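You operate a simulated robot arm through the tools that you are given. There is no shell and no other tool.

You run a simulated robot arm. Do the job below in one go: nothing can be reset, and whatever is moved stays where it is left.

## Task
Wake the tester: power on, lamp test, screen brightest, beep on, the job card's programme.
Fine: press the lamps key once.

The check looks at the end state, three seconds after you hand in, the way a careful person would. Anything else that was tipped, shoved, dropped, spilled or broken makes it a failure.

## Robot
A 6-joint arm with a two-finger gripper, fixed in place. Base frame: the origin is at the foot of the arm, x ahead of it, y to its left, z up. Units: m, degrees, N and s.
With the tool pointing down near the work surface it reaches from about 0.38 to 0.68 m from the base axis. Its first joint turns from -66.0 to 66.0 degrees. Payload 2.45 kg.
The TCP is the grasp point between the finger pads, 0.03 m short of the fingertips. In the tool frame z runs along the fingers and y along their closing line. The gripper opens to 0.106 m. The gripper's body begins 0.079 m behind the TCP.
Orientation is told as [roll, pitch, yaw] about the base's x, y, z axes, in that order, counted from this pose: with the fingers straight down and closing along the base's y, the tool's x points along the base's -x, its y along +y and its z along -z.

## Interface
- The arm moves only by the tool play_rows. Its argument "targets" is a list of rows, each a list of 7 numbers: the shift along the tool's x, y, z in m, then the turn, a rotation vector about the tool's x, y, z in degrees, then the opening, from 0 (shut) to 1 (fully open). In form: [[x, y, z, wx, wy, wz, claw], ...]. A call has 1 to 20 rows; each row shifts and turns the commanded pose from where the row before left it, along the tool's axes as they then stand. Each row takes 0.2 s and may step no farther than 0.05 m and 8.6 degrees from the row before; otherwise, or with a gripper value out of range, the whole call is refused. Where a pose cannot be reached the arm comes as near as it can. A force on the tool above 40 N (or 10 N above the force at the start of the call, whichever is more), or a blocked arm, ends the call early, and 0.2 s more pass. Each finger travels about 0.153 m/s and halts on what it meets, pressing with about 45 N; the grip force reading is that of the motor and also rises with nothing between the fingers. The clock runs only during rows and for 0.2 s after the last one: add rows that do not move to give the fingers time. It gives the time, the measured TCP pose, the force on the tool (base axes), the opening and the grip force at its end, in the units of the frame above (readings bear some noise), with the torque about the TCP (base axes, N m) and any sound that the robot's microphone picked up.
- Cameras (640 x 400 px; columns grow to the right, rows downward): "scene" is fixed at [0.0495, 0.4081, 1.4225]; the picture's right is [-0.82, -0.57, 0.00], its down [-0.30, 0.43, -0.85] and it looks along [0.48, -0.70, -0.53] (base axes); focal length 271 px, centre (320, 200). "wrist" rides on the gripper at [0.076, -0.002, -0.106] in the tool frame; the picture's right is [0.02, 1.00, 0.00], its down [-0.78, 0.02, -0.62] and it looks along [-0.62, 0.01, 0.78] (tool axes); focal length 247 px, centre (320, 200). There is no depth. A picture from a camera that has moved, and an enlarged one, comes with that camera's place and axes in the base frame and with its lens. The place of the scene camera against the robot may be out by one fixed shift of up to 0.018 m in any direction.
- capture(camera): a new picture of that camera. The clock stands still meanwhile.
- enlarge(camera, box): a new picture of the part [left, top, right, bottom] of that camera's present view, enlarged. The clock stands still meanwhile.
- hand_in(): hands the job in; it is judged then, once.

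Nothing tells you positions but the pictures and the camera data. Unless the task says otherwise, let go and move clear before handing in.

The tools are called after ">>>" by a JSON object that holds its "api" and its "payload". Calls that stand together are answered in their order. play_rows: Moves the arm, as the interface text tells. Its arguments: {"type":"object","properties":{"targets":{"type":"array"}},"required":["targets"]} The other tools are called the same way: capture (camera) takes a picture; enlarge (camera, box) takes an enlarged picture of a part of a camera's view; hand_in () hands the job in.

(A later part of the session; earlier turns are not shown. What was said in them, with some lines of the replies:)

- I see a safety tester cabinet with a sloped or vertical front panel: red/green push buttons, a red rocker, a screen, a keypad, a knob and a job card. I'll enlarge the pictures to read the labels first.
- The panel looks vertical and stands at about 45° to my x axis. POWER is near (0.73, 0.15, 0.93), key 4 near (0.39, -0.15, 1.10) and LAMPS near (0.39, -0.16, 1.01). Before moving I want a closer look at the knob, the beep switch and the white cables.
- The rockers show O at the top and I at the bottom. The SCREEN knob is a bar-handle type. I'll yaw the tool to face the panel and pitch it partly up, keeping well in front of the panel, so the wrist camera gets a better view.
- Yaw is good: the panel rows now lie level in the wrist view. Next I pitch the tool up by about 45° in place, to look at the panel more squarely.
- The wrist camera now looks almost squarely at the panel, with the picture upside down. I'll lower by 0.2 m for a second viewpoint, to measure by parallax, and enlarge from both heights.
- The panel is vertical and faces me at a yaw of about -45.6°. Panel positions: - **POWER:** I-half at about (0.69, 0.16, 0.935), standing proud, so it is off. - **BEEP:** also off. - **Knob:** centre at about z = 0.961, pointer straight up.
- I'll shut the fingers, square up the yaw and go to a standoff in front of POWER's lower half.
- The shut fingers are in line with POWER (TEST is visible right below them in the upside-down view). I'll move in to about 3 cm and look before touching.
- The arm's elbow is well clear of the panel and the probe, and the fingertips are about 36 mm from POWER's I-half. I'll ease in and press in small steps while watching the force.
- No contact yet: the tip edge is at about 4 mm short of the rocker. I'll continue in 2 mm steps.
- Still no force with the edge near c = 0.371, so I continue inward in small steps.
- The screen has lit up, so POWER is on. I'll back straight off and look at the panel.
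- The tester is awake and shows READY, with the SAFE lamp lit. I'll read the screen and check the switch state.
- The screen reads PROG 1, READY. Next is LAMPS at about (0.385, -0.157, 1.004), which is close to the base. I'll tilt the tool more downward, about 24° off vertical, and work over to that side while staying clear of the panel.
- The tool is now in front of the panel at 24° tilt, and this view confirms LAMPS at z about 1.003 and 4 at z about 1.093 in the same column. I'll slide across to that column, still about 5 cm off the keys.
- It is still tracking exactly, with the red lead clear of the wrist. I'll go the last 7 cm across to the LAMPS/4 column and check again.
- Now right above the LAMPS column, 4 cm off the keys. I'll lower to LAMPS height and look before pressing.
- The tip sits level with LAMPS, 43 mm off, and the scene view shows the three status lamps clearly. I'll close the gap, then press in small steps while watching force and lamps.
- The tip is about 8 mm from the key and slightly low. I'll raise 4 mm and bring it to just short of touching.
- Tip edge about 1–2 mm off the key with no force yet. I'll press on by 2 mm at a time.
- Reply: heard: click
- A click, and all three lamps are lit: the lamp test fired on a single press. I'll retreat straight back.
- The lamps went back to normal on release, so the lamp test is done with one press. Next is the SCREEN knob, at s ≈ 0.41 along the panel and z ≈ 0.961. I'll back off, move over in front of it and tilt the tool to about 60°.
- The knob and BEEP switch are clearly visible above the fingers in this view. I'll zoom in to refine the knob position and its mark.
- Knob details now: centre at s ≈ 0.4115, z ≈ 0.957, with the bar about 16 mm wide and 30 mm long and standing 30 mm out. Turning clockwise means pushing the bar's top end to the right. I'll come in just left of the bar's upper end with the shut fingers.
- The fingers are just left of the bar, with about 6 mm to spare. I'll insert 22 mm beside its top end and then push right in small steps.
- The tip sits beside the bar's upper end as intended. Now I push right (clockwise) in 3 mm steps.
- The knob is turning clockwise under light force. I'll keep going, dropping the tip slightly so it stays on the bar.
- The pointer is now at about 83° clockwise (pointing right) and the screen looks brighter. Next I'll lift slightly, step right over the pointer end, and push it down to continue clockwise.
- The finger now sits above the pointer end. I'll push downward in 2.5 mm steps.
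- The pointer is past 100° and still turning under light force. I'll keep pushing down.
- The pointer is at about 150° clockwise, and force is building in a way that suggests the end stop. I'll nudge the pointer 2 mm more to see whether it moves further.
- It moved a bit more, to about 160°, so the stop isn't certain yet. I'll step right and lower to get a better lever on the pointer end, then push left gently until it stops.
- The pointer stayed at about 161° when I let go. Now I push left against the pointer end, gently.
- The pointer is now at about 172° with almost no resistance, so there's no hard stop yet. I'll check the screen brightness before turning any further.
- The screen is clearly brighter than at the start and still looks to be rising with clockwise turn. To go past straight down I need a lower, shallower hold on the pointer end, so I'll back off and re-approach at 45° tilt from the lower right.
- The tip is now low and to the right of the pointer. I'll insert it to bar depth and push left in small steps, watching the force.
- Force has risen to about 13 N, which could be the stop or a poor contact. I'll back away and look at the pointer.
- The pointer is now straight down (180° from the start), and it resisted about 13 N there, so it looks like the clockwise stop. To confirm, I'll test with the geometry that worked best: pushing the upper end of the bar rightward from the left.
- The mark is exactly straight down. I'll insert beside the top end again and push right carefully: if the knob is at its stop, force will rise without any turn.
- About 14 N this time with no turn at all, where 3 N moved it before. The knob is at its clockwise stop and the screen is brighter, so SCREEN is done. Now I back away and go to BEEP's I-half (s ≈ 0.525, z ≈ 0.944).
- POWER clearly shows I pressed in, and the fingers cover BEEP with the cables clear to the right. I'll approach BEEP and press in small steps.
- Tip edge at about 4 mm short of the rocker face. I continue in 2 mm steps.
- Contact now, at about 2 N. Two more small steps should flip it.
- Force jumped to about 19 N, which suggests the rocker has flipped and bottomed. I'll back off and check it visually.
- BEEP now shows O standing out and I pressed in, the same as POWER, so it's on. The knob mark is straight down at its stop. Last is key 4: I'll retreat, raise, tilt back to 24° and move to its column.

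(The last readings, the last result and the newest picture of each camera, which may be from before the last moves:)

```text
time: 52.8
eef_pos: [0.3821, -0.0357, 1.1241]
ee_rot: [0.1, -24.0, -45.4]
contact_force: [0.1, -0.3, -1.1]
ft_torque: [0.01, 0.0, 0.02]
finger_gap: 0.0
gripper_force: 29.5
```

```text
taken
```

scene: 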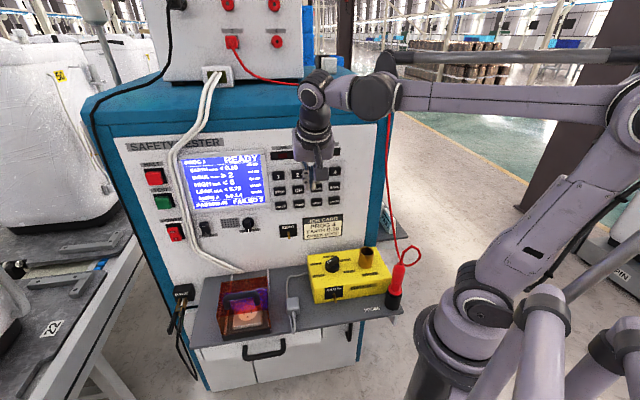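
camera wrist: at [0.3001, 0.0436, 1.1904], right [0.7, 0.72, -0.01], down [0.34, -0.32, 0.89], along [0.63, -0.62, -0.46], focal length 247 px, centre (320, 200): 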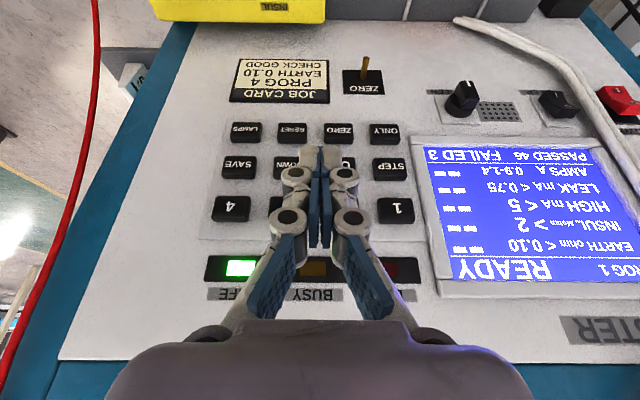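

Key 4 measures at s ≈ 0.167, z ≈ 1.094, matching earlier. I'll move onto its column, about 4 cm off.

>>> {"api": "play_rows", "payload": {"targets": [[-0.0105, -0.04065, 0.0083, 0, 0, 0, 0], [-0.0105, -0.04065, 0.0083, 0, 0, 0, 0], [0, 0, 0, 0, 0, 0, 0]]}}

>>> {"api": "capture", "payload": {"camera": "wrist"}}

>>> {"api": "enlarge", "payload": {"camera": "scene", "box": [260, 80, 420, 240]}}

```text
time: 53.6
eef_pos: [0.3416, -0.1129, 1.1185]
ee_rot: [0.2, -24.0, -45.5]
contact_force: [0.6, 0.6, -0.1]
ft_torque: [0.02, 0.01, 0.01]
finger_gap: 0.0
gripper_force: 28.8
```

```text
taken
camera wrist: at [0.2612, -0.0331, 1.1846], right [0.7, 0.72, -0.01], down [0.34, -0.32, 0.89], along [0.63, -0.62, -0.46], focal length 247 px, centre (320, 200)
```

wrist: 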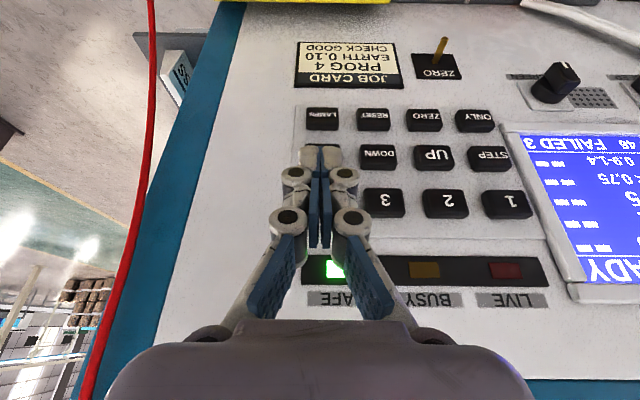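

```text
2.50 times, centred on (340, 160) of scene
camera zoom: at [0.0495, 0.4081, 1.4225], right [-0.82, -0.57, 0.0], down [-0.3, 0.43, -0.85], along [0.48, -0.7, -0.53], focal length 677 px, centre (270, 300)
```

zoom: 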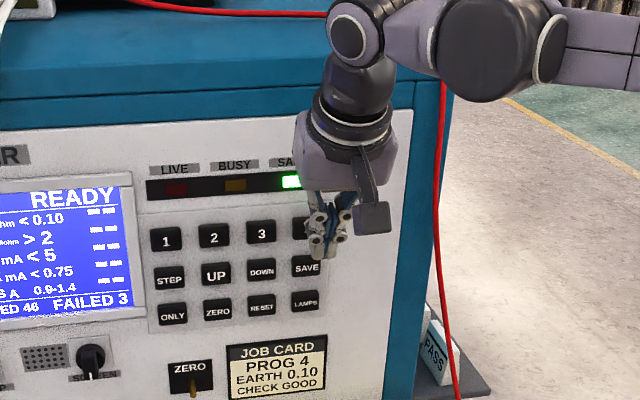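

Aligned on key 4 (edge height 1.095, key centre 1.094). Closing the gap to just short of contact.

>>> {"api": "play_rows", "payload": {"targets": [[-0.00822, 0, 0.00366, 0, 0, 0, 0], [-0.00822, 0, 0.00366, 0, 0, 0, 0], [-0.00822, 0, 0.00366, 0, 0, 0, 0], [-0.00822, 0, 0.00366, 0, 0, 0, 0], [0, 0, 0, 0, 0, 0, 0]]}}

>>> {"api": "capture", "payload": {"camera": "wrist"}}

>>> {"api": "enlarge", "payload": {"camera": "scene", "box": [280, 110, 400, 220]}}

```text
time: 54.8
eef_pos: [0.3681, -0.1375, 1.1177]
ee_rot: [0.1, -24.0, -45.5]
contact_force: [0.4, -1.0, 0.6]
ft_torque: [-0.01, 0.02, 0.0]
finger_gap: 0.0001
gripper_force: 28.2
```

```text
taken
camera wrist: at [0.2857, -0.0578, 1.1831], right [0.7, 0.72, -0.01], down [0.34, -0.32, 0.89], along [0.63, -0.62, -0.46], focal length 247 px, centre (320, 200)
```

wrist: 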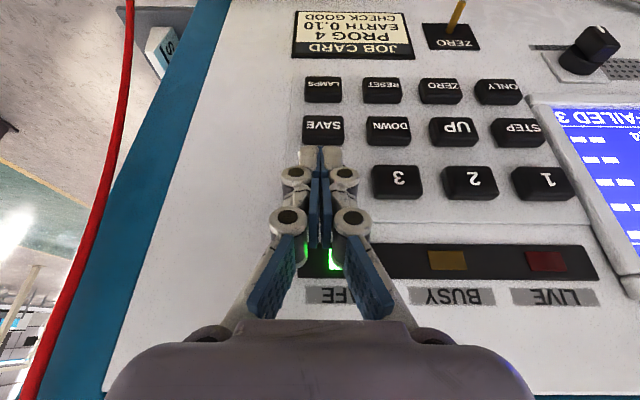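

```text
3.64 times, centred on (340, 165) of scene
camera zoom: at [0.0495, 0.4081, 1.4225], right [-0.82, -0.57, 0.0], down [-0.3, 0.43, -0.85], along [0.48, -0.7, -0.53], focal length 985 px, centre (247, 327)
```

zoom: 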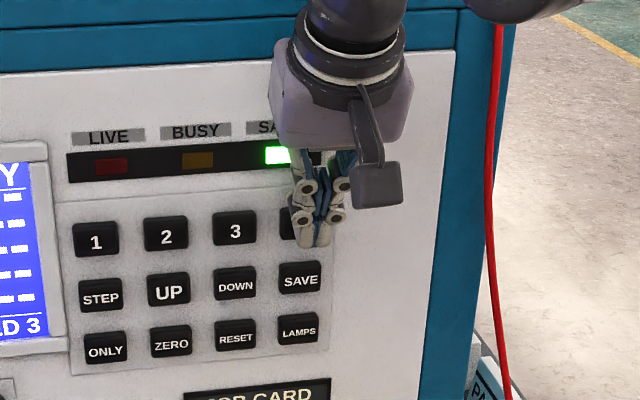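

The tip is at the key, about 3 mm short. I'll press in 2 mm steps and listen for the click.

>>> {"api": "play_rows", "payload": {"targets": [[-0.00183, 0, 0.00081, 0, 0, 0, 0], [-0.00183, 0, 0.00081, 0, 0, 0, 0], [-0.00183, 0, 0.00081, 0, 0, 0, 0], [0, 0, 0, 0, 0, 0, 0]]}}

>>> {"api": "enlarge", "payload": {"camera": "scene", "box": [170, 130, 330, 230]}}

```text
time: 55.8
eef_pos: [0.372, -0.1414, 1.1162]
ee_rot: [0.2, -24.0, -45.5]
contact_force: [-0.6, 0.7, 0.4]
ft_torque: [0.04, 0.01, -0.02]
finger_gap: 0.006
gripper_force: 28.8
```

```text
4.00 times, centred on (250, 180) of scene
camera zoom: at [0.0495, 0.4082, 1.4225], right [-0.82, -0.57, 0.0], down [-0.3, 0.43, -0.85], along [0.48, -0.7, -0.53], focal length 1084 px, centre (600, 280)
```

zoom: 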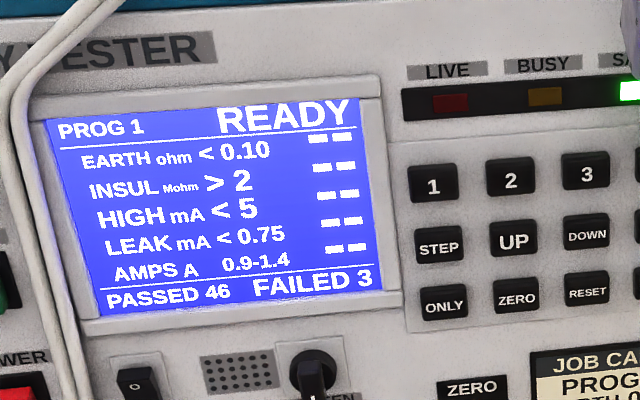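

Touching but no click yet, and the screen still shows PROG 1. I'll press 1 mm at a time.

>>> {"api": "play_rows", "payload": {"targets": [[-0.00091, 0, 0.00041, 0, 0, 0, 0], [-0.00091, 0, 0.00041, 0, 0, 0, 0], [0, 0, 0, 0, 0, 0, 0]]}}

>>> {"api": "enlarge", "payload": {"camera": "scene", "box": [170, 130, 330, 230]}}

```text
time: 56.6
eef_pos: [0.3734, -0.1432, 1.116]
ee_rot: [0.1, -24.0, -45.4]
contact_force: [-2.8, 1.9, 1.6]
ft_torque: [0.06, 0.02, 0.02]
finger_gap: 0.0062
gripper_force: 27.7
heard: click
```

```text
4.00 times, centred on (250, 180) of scene
camera zoom: at [0.0494, 0.4082, 1.4225], right [-0.82, -0.57, 0.0], down [-0.3, 0.43, -0.85], along [0.48, -0.7, -0.53], focal length 1084 px, centre (600, 280)
```

zoom: 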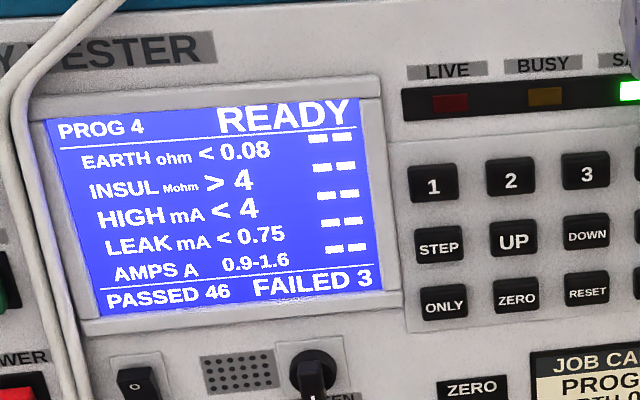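

The screen now shows PROG 4, READY. I'll retreat straight back and then check every control.

>>> {"api": "play_rows", "payload": {"targets": [[0.0183, 0, -0.0081, 0, 0, 0, 0], [0.0274, 0, -0.0122, 0, 0, 0, 0], [0.0091, 0.02, -0.0287, 0, 0, 0, 0], [0.0076, 0.04, -0.0034, 0, 0, 0, 0], [0.0076, 0.0455, -0.0034, 0, 0, 0, 0], [0.0076, 0.0455, -0.0034, 0, 0, 0, 0], [0.0076, 0.0455, -0.0034, 0, 0, 0, 0], [0, 0, 0, 0, -7, 0, 0], [0, 0, 0, 0, -7, 0, 0], [0, 0, 0, 0, -7, 0, 0], [0, 0, 0, 0, 0, 0, 0]]}}

>>> {"api": "capture", "payload": {"camera": "wrist"}}

>>> {"api": "capture", "payload": {"camera": "scene"}}

```text
time: 59.0
eef_pos: [0.439, 0.0688, 1.1402]
ee_rot: [0.2, -45.1, -45.5]
contact_force: [0.2, 0.1, -0.3]
ft_torque: [-0.01, -0.02, 0.01]
finger_gap: 0.0
gripper_force: 28.7
```

```text
taken
camera wrist: at [0.3479, 0.1596, 1.1601], right [0.7, 0.71, -0.01], down [0.09, -0.07, 0.99], along [0.71, -0.7, -0.11], focal length 247 px, centre (320, 200)
```

wrist: 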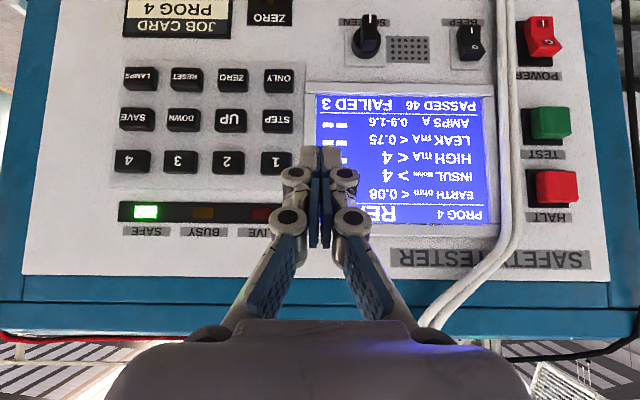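

```text
taken
```

scene: 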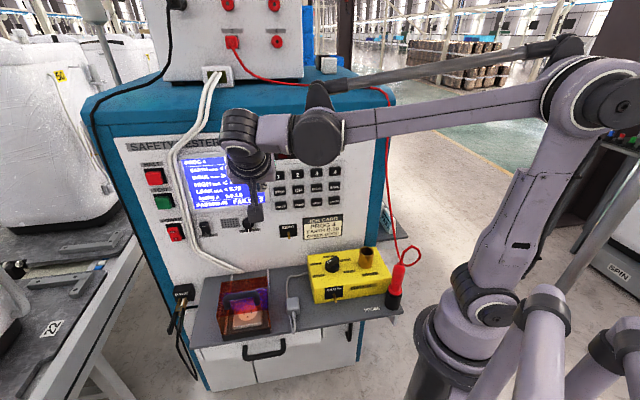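

>>> {"api": "enlarge", "payload": {"camera": "wrist", "box": [320, 0, 600, 170]}}

>>> {"api": "enlarge", "payload": {"camera": "wrist", "box": [330, 5, 500, 75]}}

>>> {"api": "enlarge", "payload": {"camera": "scene", "box": [140, 200, 260, 270]}}

>>> {"api": "enlarge", "payload": {"camera": "scene", "box": [170, 220, 430, 360]}}

```text
2.29 times, centred on (460, 85) of wrist
camera zoom: at [0.3479, 0.1596, 1.1601], right [0.7, 0.71, -0.01], down [0.09, -0.07, 0.99], along [0.71, -0.7, -0.11], focal length 564 px, centre (0, 463)
```

zoom: 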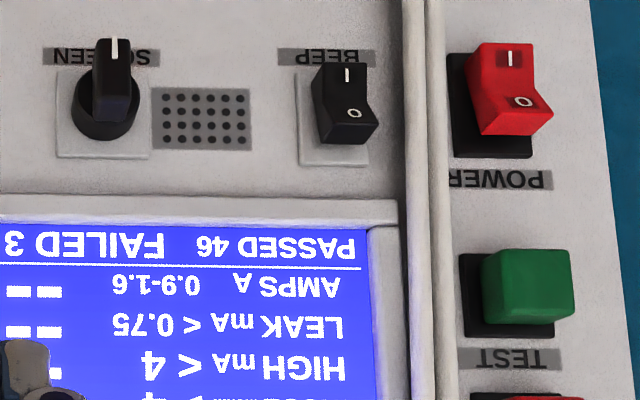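

```text
3.76 times, centred on (415, 40) of wrist
camera zoom: at [0.3479, 0.1596, 1.1601], right [0.7, 0.71, -0.01], down [0.09, -0.07, 0.99], along [0.71, -0.7, -0.11], focal length 930 px, centre (-38, 802)
```

zoom: 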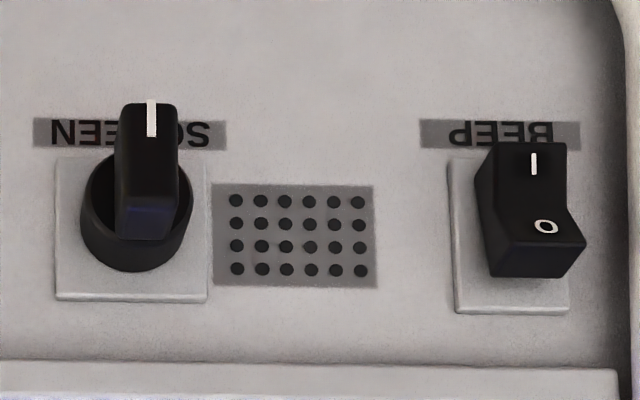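

```text
5.33 times, centred on (200, 235) of scene
camera zoom: at [0.0495, 0.4081, 1.4225], right [-0.82, -0.57, 0.0], down [-0.3, 0.43, -0.85], along [0.48, -0.7, -0.53], focal length 1445 px, centre (960, 13)
```

zoom: 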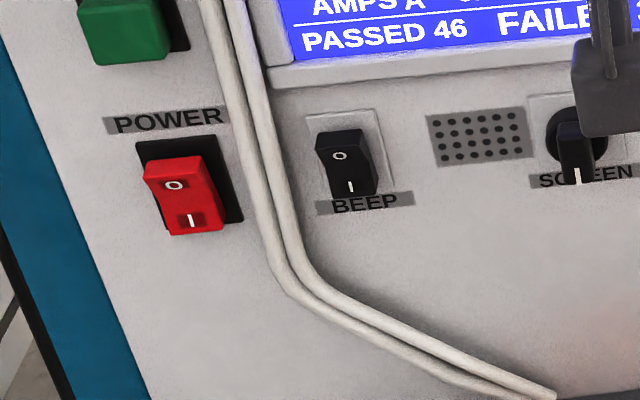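

```text
2.46 times, centred on (300, 290) of scene
camera zoom: at [0.0495, 0.4081, 1.4225], right [-0.82, -0.57, 0.0], down [-0.3, 0.43, -0.85], along [0.48, -0.7, -0.53], focal length 667 px, centre (369, -22)
```

zoom: 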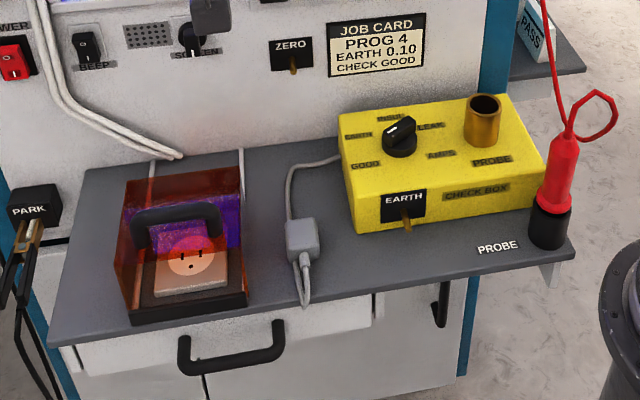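

Everything checks out: POWER and BEEP are both at I, the knob is at its clockwise stop with the screen bright, PROG 4 is showing READY, and LAMPS was pressed once. The box, cover, probe and leads look untouched. I'll move well clear of the panel before handing in.

>>> {"api": "play_rows", "payload": {"targets": [[0.0283, 0, -0.0283, 0, 0, 0, 0], [0.0283, 0, -0.0283, 0, 0, 0, 0], [0.0212, 0, -0.0212, 0, 0, 0, 0], [-0.0212, 0, -0.0212, 0, 0, 0, 0.3], [-0.0212, 0, -0.0212, 0, 0, 0, 0.5], [0, 0, 0, 0, 0, 0, 0.5]]}}

>>> {"api": "capture", "payload": {"camera": "scene"}}

>>> {"api": "enlarge", "payload": {"camera": "scene", "box": [130, 120, 370, 270]}}

>>> {"api": "capture", "payload": {"camera": "wrist"}}

```text
time: 60.4
eef_pos: [0.3624, 0.1473, 1.1996]
ee_rot: [0.1, -45.0, -45.5]
contact_force: [0.3, 0.0, 0.1]
ft_torque: [0.02, -0.04, 0.05]
finger_gap: 0.053
gripper_force: 0.1
```

```text
taken
```

scene: 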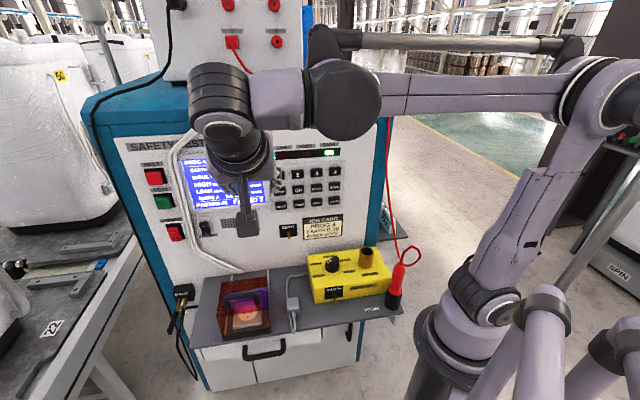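

```text
2.67 times, centred on (250, 195) of scene
camera zoom: at [0.0495, 0.4081, 1.4225], right [-0.82, -0.57, 0.0], down [-0.3, 0.43, -0.85], along [0.48, -0.7, -0.53], focal length 722 px, centre (507, 213)
```

zoom: 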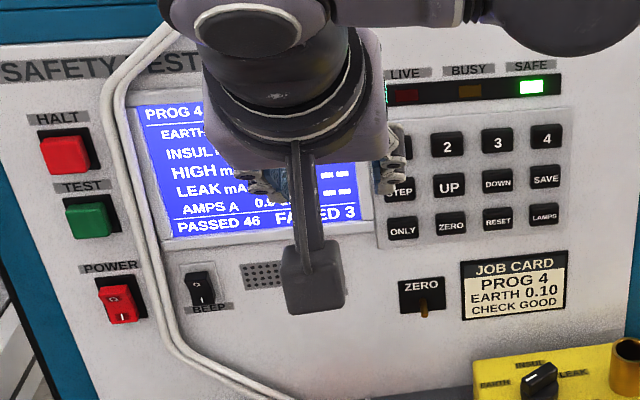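

```text
taken
camera wrist: at [0.2697, 0.2377, 1.22], right [0.7, 0.71, -0.01], down [0.09, -0.07, 0.99], along [0.71, -0.7, -0.11], focal length 247 px, centre (320, 200)
```

wrist: 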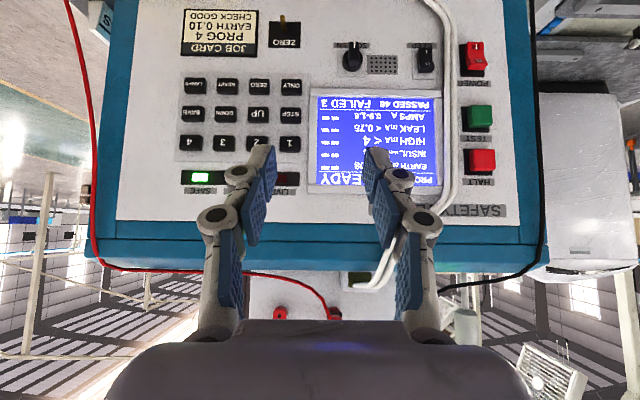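

The arm is clear of the panel. The tester shows PROG 4, READY, with POWER and BEEP on and the screen at full brightness, and nothing else looks disturbed, so I'm handing in.

>>> {"api": "hand_in", "payload": {}}

```text
The job is handed in.
```

The tester is awake and on programme 4, READY, and I've handed the job in. I don't have the check's result.

- **Power:** the POWER switch is at I and the screen is lit.
- **Lamp test:** I pressed LAMPS once. It clicked, LIVE, BUSY and SAFE all lit, and it went back to only SAFE lit when released.
- **Screen:** I turned the SCREEN knob clockwise until it stopped, which left the mark pointing straight down. The screen is visibly brighter than before. Pushing about 14 N further didn't move it, so I took that as the brightest setting.
- **Beep:** the BEEP switch is at I. I only heard clicks, including when I pressed 4 with it on, so I'm going by the switch position.
- **Programme:** I pressed 4, and the screen changed from PROG 1 to PROG 4.

**Earth limit:** the job card says EARTH 0.10, but programme 4 shows a limit of under 0.08. You only asked for the card's programme, so I left the limit as stored.

The check box, cover, probe and leads look untouched, and the arm is clear of the panel.
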